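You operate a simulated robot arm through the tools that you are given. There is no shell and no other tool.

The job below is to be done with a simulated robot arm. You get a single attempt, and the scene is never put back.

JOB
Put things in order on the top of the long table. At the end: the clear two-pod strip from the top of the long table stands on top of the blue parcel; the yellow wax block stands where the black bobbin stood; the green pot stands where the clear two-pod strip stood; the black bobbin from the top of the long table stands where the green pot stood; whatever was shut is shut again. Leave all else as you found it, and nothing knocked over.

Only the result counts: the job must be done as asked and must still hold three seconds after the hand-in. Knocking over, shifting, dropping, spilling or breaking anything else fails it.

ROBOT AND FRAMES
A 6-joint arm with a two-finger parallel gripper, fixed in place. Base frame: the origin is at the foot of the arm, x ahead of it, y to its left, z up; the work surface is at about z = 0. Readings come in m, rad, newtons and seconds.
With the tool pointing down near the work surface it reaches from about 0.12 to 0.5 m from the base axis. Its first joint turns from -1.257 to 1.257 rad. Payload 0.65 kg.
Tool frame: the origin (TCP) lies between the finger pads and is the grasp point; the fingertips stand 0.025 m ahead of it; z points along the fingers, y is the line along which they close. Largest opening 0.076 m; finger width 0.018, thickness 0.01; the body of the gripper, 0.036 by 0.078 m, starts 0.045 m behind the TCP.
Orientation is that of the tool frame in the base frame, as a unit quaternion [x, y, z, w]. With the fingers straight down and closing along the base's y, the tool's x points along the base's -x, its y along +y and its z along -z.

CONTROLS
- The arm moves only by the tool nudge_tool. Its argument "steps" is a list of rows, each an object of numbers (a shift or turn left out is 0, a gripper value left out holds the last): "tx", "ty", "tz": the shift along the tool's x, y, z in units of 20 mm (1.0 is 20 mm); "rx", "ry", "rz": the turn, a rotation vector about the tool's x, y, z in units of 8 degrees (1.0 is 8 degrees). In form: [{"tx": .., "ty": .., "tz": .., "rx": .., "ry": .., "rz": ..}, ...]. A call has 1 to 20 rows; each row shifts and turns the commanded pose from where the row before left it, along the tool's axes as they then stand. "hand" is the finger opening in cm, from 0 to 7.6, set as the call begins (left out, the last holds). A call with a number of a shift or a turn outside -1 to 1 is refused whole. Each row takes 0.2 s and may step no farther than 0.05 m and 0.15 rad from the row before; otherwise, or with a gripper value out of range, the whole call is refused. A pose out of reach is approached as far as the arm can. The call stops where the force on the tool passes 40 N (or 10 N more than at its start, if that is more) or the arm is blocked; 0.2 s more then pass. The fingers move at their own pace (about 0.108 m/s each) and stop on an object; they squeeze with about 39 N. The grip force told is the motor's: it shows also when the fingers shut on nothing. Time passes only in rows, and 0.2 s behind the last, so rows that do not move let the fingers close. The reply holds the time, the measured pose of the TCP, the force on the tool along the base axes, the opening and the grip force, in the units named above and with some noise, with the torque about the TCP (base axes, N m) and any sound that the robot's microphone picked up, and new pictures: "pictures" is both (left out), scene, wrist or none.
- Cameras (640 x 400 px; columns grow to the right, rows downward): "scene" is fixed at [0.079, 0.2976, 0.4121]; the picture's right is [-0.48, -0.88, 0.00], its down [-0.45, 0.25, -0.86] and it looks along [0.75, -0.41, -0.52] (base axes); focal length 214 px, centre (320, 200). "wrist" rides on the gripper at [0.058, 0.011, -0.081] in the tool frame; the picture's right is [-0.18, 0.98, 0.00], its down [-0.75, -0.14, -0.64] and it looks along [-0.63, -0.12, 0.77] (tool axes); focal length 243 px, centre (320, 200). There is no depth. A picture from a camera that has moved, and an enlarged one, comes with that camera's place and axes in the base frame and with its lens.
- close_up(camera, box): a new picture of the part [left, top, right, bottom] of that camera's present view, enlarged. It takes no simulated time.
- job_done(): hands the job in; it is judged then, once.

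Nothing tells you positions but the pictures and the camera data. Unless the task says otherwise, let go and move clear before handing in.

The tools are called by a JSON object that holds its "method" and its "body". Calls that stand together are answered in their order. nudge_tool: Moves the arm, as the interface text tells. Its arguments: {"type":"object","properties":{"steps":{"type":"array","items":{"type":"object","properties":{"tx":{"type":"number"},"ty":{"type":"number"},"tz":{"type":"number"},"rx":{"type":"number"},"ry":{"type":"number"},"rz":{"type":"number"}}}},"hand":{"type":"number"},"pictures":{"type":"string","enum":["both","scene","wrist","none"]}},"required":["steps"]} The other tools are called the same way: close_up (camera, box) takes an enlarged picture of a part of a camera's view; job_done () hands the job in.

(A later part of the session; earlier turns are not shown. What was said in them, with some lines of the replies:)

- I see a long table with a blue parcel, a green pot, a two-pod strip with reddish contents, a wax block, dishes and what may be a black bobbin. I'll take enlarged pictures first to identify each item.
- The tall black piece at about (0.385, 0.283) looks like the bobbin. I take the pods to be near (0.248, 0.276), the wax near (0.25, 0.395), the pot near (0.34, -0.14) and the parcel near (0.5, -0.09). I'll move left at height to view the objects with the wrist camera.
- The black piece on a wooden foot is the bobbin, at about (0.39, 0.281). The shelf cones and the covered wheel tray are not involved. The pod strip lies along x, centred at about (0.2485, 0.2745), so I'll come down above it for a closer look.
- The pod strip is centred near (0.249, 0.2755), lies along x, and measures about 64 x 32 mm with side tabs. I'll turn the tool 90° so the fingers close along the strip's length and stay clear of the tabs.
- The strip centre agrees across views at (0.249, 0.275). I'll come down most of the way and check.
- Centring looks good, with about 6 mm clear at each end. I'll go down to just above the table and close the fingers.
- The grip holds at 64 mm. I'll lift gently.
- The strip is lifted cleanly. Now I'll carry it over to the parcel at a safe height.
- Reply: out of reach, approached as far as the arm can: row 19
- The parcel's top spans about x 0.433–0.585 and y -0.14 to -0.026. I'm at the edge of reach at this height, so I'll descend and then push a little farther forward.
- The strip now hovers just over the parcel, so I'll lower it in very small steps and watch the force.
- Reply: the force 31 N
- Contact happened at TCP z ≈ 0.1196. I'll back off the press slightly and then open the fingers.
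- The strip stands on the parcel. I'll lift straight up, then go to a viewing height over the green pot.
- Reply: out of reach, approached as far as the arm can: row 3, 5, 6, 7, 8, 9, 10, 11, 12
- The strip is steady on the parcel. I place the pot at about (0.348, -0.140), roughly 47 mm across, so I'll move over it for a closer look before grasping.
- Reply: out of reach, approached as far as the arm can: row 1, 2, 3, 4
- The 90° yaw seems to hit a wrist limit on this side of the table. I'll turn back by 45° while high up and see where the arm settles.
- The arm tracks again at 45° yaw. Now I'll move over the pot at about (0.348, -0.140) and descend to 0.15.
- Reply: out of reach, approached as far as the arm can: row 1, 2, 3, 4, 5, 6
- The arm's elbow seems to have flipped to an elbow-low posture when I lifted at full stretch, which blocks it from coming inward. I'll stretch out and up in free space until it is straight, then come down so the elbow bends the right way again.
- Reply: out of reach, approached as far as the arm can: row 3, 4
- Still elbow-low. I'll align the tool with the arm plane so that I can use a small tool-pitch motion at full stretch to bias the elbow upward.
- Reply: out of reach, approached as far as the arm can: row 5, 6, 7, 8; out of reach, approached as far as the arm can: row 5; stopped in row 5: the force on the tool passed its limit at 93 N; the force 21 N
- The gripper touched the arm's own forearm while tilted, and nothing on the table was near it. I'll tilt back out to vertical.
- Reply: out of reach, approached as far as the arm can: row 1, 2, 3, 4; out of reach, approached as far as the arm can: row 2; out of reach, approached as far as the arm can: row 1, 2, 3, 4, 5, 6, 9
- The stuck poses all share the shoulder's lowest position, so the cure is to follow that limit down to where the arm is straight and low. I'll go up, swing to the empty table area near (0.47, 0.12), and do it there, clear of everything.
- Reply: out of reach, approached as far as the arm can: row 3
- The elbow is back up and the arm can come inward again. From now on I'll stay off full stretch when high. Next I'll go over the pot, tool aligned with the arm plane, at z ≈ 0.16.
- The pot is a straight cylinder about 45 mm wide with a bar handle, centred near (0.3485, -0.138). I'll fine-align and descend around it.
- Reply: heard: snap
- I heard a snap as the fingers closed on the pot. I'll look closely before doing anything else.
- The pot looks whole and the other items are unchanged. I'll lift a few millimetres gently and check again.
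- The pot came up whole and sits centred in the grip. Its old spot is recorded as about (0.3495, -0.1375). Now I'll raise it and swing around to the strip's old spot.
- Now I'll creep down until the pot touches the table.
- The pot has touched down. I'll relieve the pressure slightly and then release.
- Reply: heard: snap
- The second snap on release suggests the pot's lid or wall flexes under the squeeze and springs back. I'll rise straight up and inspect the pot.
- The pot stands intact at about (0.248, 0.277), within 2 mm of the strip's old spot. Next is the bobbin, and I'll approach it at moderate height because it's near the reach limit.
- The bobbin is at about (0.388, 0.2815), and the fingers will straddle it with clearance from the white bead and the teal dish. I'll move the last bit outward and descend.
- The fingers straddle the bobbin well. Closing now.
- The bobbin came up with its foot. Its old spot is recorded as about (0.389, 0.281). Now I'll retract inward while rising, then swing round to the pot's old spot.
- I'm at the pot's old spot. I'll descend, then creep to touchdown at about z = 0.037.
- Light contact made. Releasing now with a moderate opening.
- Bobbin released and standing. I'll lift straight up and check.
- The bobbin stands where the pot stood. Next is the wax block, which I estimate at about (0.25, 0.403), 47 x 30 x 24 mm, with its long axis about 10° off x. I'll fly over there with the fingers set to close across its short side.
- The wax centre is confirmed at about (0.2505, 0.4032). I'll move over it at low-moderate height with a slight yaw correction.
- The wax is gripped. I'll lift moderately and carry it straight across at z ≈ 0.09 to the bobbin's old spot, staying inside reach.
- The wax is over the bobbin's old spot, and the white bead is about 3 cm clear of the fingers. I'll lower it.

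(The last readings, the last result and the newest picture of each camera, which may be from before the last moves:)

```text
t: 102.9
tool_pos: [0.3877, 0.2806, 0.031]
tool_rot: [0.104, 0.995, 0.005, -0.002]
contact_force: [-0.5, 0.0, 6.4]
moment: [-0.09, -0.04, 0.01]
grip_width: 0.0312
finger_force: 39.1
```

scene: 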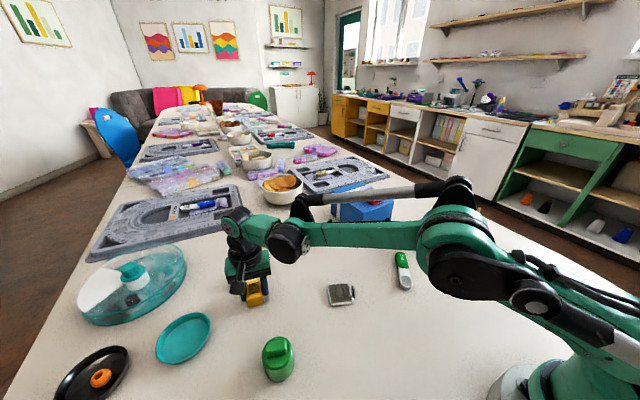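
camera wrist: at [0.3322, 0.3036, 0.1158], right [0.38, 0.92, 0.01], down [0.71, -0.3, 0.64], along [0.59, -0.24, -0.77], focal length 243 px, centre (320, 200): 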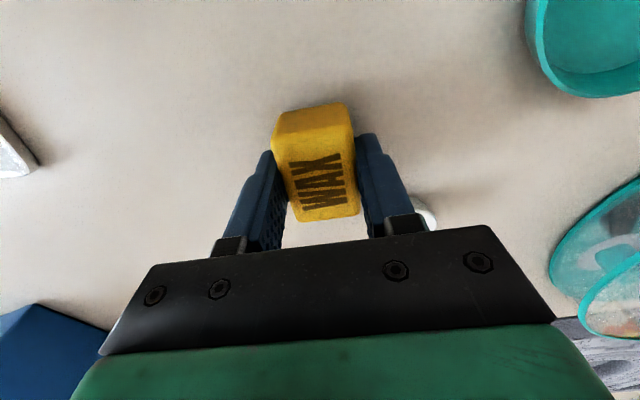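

The wax has touched down with light contact. I'll release it to a modest opening.

{"method": "nudge_tool", "body": {"steps": [{"tz": -0.01}, {}, {}, {}], "hand": 5.2, "pictures": "both"}}

```text
t: 103.9
tool_pos: [0.3878, 0.2799, 0.0305]
tool_rot: [0.105, 0.994, 0.004, -0.002]
contact_force: [0.0, -0.1, 0.3]
moment: [0.01, 0.04, -0.01]
grip_width: 0.0519
finger_force: 0.1
camera wrist: at [0.3321, 0.3034, 0.112], right [0.38, 0.92, 0.01], down [0.71, -0.3, 0.64], along [0.59, -0.24, -0.77], focal length 243 px, centre (320, 200)
```

scene: 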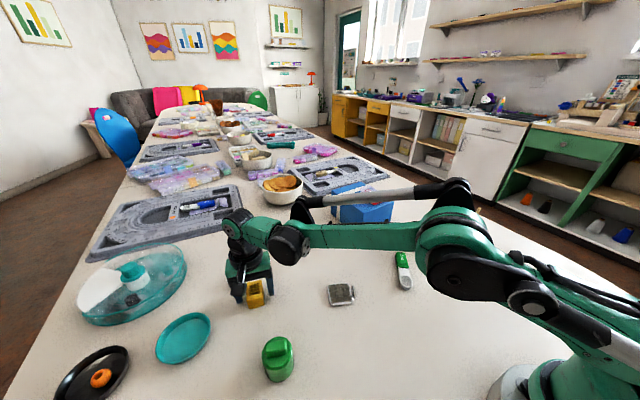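
wrist: 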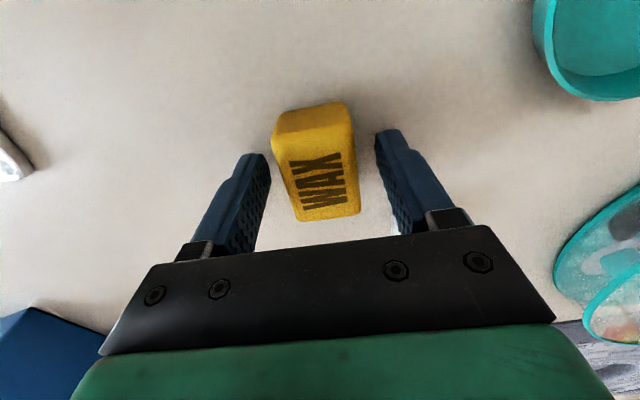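

{"method": "nudge_tool", "body": {"steps": [{"tz": -0.5}, {"tz": -1}, {"tz": -1}, {"tz": -0.8}, {"tx": 0.67, "ty": -0.742, "tz": -0.3}, {"tx": 0.67, "ty": -0.742, "tz": -0.5}, {"tx": 0.67, "ty": -0.742, "tz": -0.5}, {"tx": 0.67, "ty": -0.742, "tz": -0.7}, {"tx": 0.67, "ty": -0.742, "tz": -0.8}, {"tx": 0.67, "ty": -0.742, "tz": -0.8}, {"tx": 0.67, "ty": -0.742, "tz": -0.8}, {}], "pictures": "both"}}

```text
t: 106.5
tool_pos: [0.2733, 0.1952, 0.1851]
tool_rot: [0.104, 0.995, 0.005, -0.002]
contact_force: [0.3, -0.5, -0.5]
moment: [-0.02, 0.02, -0.03]
grip_width: 0.052
finger_force: 0.0
camera wrist: at [0.2187, 0.219, 0.2656], right [0.38, 0.92, 0.01], down [0.71, -0.3, 0.64], along [0.59, -0.24, -0.77], focal length 243 px, centre (320, 200)
```

scene: 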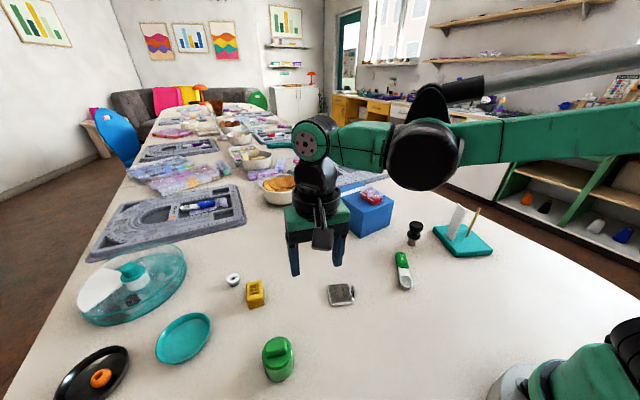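
wrist: 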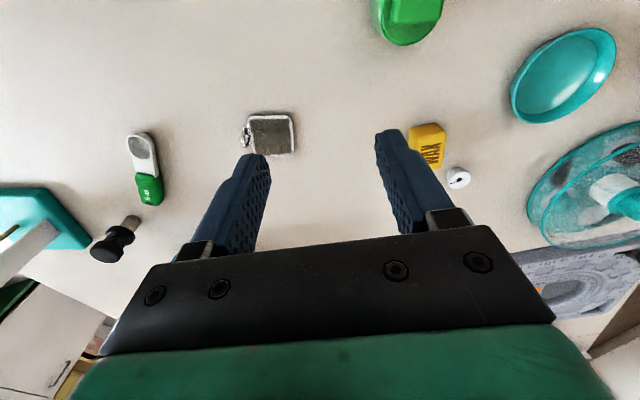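

Everything looks placed. I'll inspect closely before handing in.

{"method": "close_up", "body": {"camera": "scene", "box": [200, 250, 320, 340]}}

{"method": "close_up", "body": {"camera": "scene", "box": [330, 170, 500, 300]}}

{"method": "close_up", "body": {"camera": "scene", "box": [230, 315, 330, 395]}}

{"method": "close_up", "body": {"camera": "scene", "box": [40, 230, 232, 400]}}

{"method": "close_up", "body": {"camera": "scene", "box": [340, 175, 410, 240]}}

```text
4.44 times, centred on (260, 295) of scene
camera zoom: at [0.079, 0.2976, 0.4121], right [-0.48, -0.88, 0.0], down [-0.45, 0.25, -0.86], along [0.75, -0.41, -0.52], focal length 953 px, centre (587, -222)
```

zoom: 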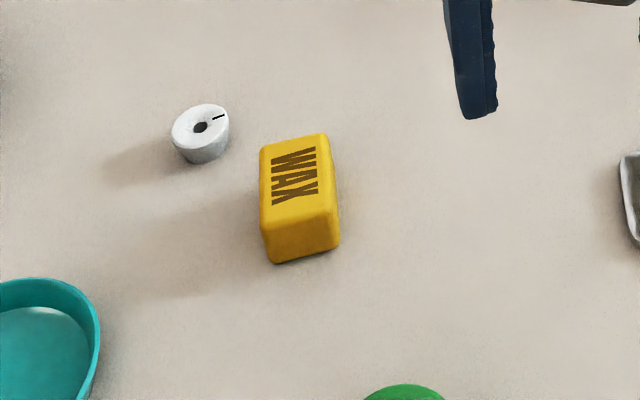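

```text
3.08 times, centred on (415, 235) of scene
camera zoom: at [0.079, 0.2976, 0.4121], right [-0.48, -0.88, 0.0], down [-0.45, 0.25, -0.86], along [0.75, -0.41, -0.52], focal length 660 px, centre (28, 92)
```

zoom: 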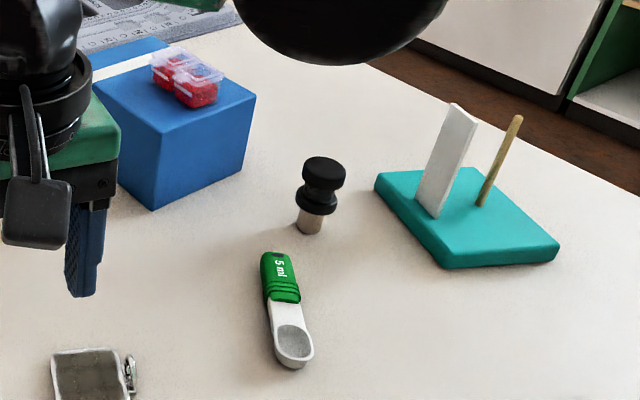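

```text
5.00 times, centred on (280, 355) of scene
camera zoom: at [0.079, 0.2976, 0.4121], right [-0.48, -0.88, 0.0], down [-0.45, 0.25, -0.86], along [0.75, -0.41, -0.52], focal length 1072 px, centre (520, -575)
```

zoom: 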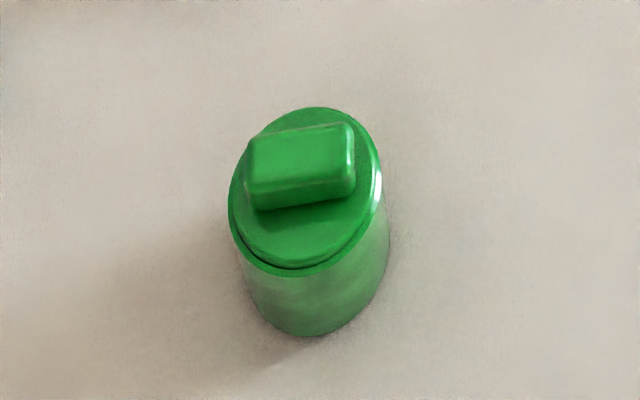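

```text
2.35 times, centred on (136, 315) of scene
camera zoom: at [0.079, 0.2976, 0.4121], right [-0.48, -0.88, 0.0], down [-0.45, 0.25, -0.86], along [0.75, -0.41, -0.52], focal length 505 px, centre (753, -71)
```

zoom: 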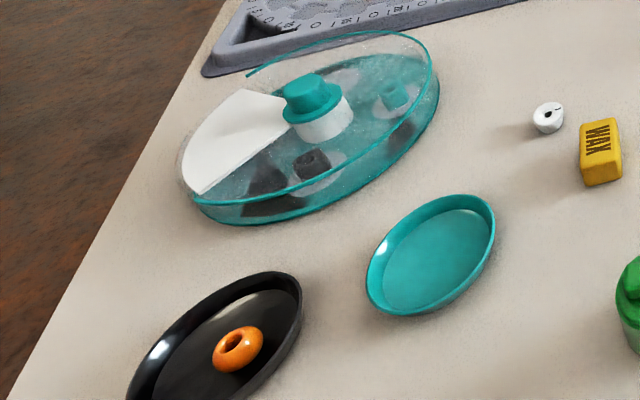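

```text
6.15 times, centred on (375, 208) of scene
camera zoom: at [0.079, 0.2976, 0.4121], right [-0.48, -0.88, 0.0], down [-0.45, 0.25, -0.86], along [0.75, -0.41, -0.52], focal length 1320 px, centre (-18, 154)
```

zoom: 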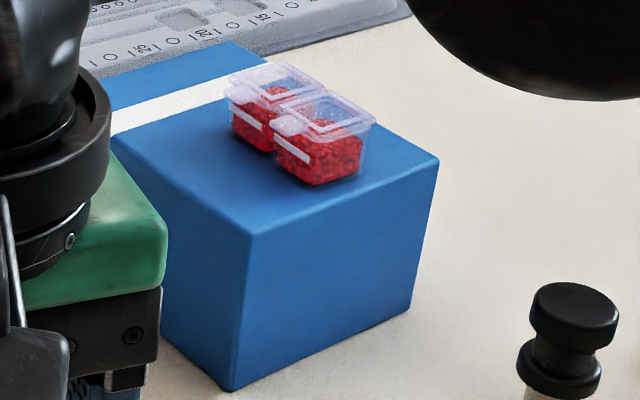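

All four items look right and the surroundings are unchanged. To be sure the pot's lid is properly seated after the snaps, I'll take the same overhead view I had before grasping it.

{"method": "nudge_tool", "body": {"steps": [{"tx": 0.5, "ty": 0.85}, {"tx": 0.5, "ty": 0.85}, {"tx": 0.5, "ty": 0.85}, {"tx": 0.5, "ty": 0.85, "tz": 0.3}, {"rz": -0.95, "tz": 0.15}, {"rz": -0.95, "tz": 0.15}, {"rz": -0.95, "tz": 0.15}, {"rz": -0.95, "tz": 0.15}, {"rz": -0.95, "tz": 0.15}, {"rz": -0.95, "tz": 0.15}, {"rz": -0.95, "tz": 0.1}, {"rz": -0.85}, {}], "pictures": "both"}}

{"method": "close_up", "body": {"camera": "wrist", "box": [280, 45, 370, 135]}}

```text
t: 109.3
tool_pos: [0.2506, 0.272, 0.1595]
tool_rot: [-0.408, 0.913, 0.006, 0.0]
contact_force: [-0.3, 0.4, 0.6]
moment: [0.0, -0.03, 0.01]
grip_width: 0.0521
finger_force: 0.0
camera wrist: at [0.2017, 0.2365, 0.2397], right [-0.61, 0.79, 0.01], down [0.61, 0.46, 0.65], along [0.51, 0.4, -0.76], focal length 243 px, centre (320, 200)
```

scene: 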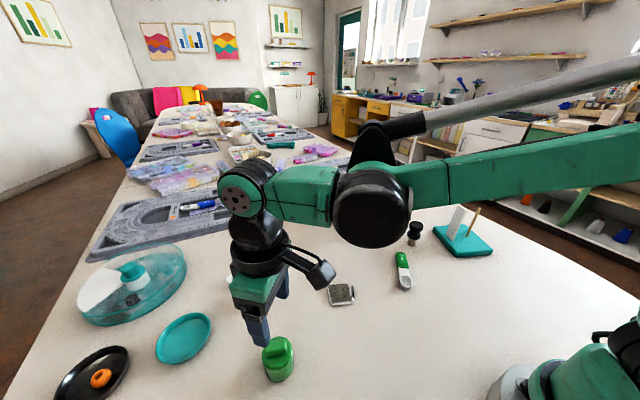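
wrist: 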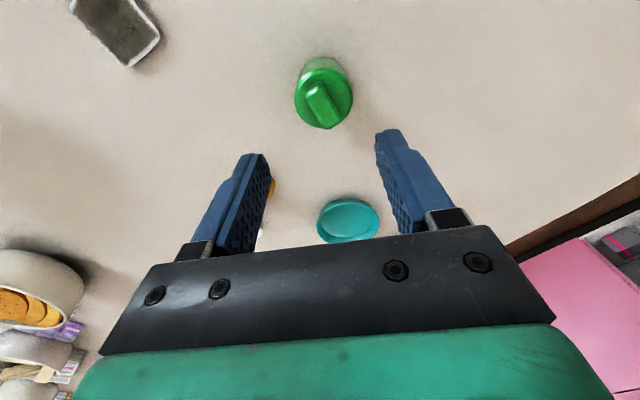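

```text
4.44 times, centred on (325, 90) of wrist
camera zoom: at [0.2017, 0.2365, 0.2397], right [-0.61, 0.79, 0.01], down [0.61, 0.46, 0.65], along [0.51, 0.4, -0.76], focal length 1078 px, centre (298, 689)
```

zoom: 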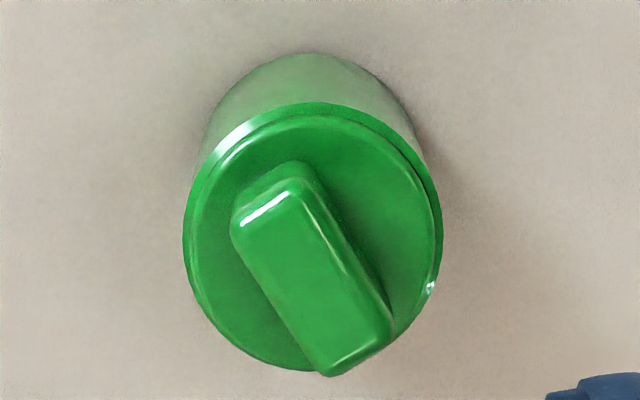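

The view matches the one before the move, with the lid seated the same way. I'll move up clear and then hand in.

{"method": "nudge_tool", "body": {"steps": [{"tz": -1, "tx": 0.5}, {"tz": -1, "tx": 0.5}, {"tz": -1, "tx": 0.5}, {"tz": -0.5, "tx": 0.5}, {}, {}], "pictures": "both"}}

```text
t: 110.7
tool_pos: [0.2232, 0.2417, 0.2295]
tool_rot: [-0.407, 0.913, 0.006, 0.001]
contact_force: [0.0, 0.3, 0.9]
moment: [0.0, -0.01, 0.02]
grip_width: 0.052
finger_force: 0.0
camera wrist: at [0.1756, 0.2058, 0.3097], right [-0.61, 0.79, 0.01], down [0.61, 0.46, 0.65], along [0.51, 0.4, -0.76], focal length 243 px, centre (320, 200)
```

scene: 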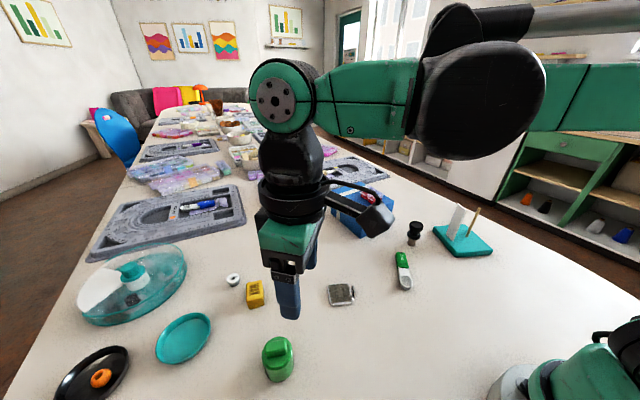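
wrist: 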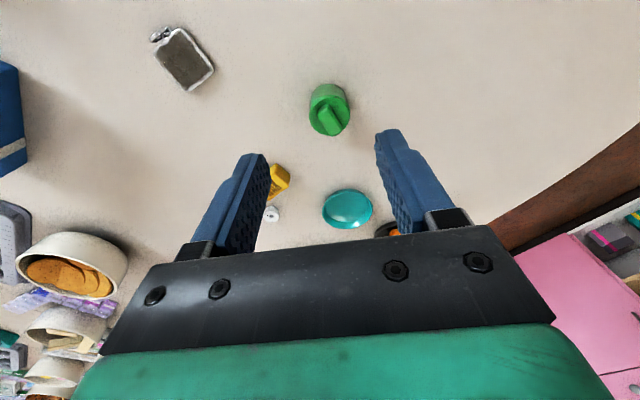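

The strip stands on the parcel, the wax is at the bobbin's old spot, the pot is at the strip's old spot and the bobbin is at the pot's old spot. Everything else looks as it was, and the gripper is empty and clear, so I'm handing in.

{"method": "job_done", "body": {}}

```text
The job is handed in.
```

I've handed the job in, and all four items were in place when I last looked. I don't have the judge's result.

| Item | Now stands | Position (x, y in m) |
|---|---|---|
| Clear two-pod strip | on top of the blue parcel | (0.475, -0.085) |
| Green pot | where the strip stood | (0.248, 0.277) |
| Black bobbin | where the pot stood | (0.349, -0.137) |
| Yellow wax block | where the bobbin stood | (0.388, 0.281) |

By my picture measurements, the pot, bobbin and wax block are each within about 2 mm of the old spot.

- **Snap from the pot:** I heard a snap when the fingers squeezed the green pot and another when they let go. It came up whole, and its lid looks seated just as before in matching before-and-after views. I can't tell what made the sound.
- **Gripper touched the arm:** after placing the strip, the arm got stuck in a bad posture. While I worked it free, the gripper pressed against what I took to be the arm's own forearm, with a 93 N spike. This happened well above the table, and nothing there moved.

In the last pictures nothing else looked shifted or knocked over. The pod lids and the round clear tray looked just as they did at the start.
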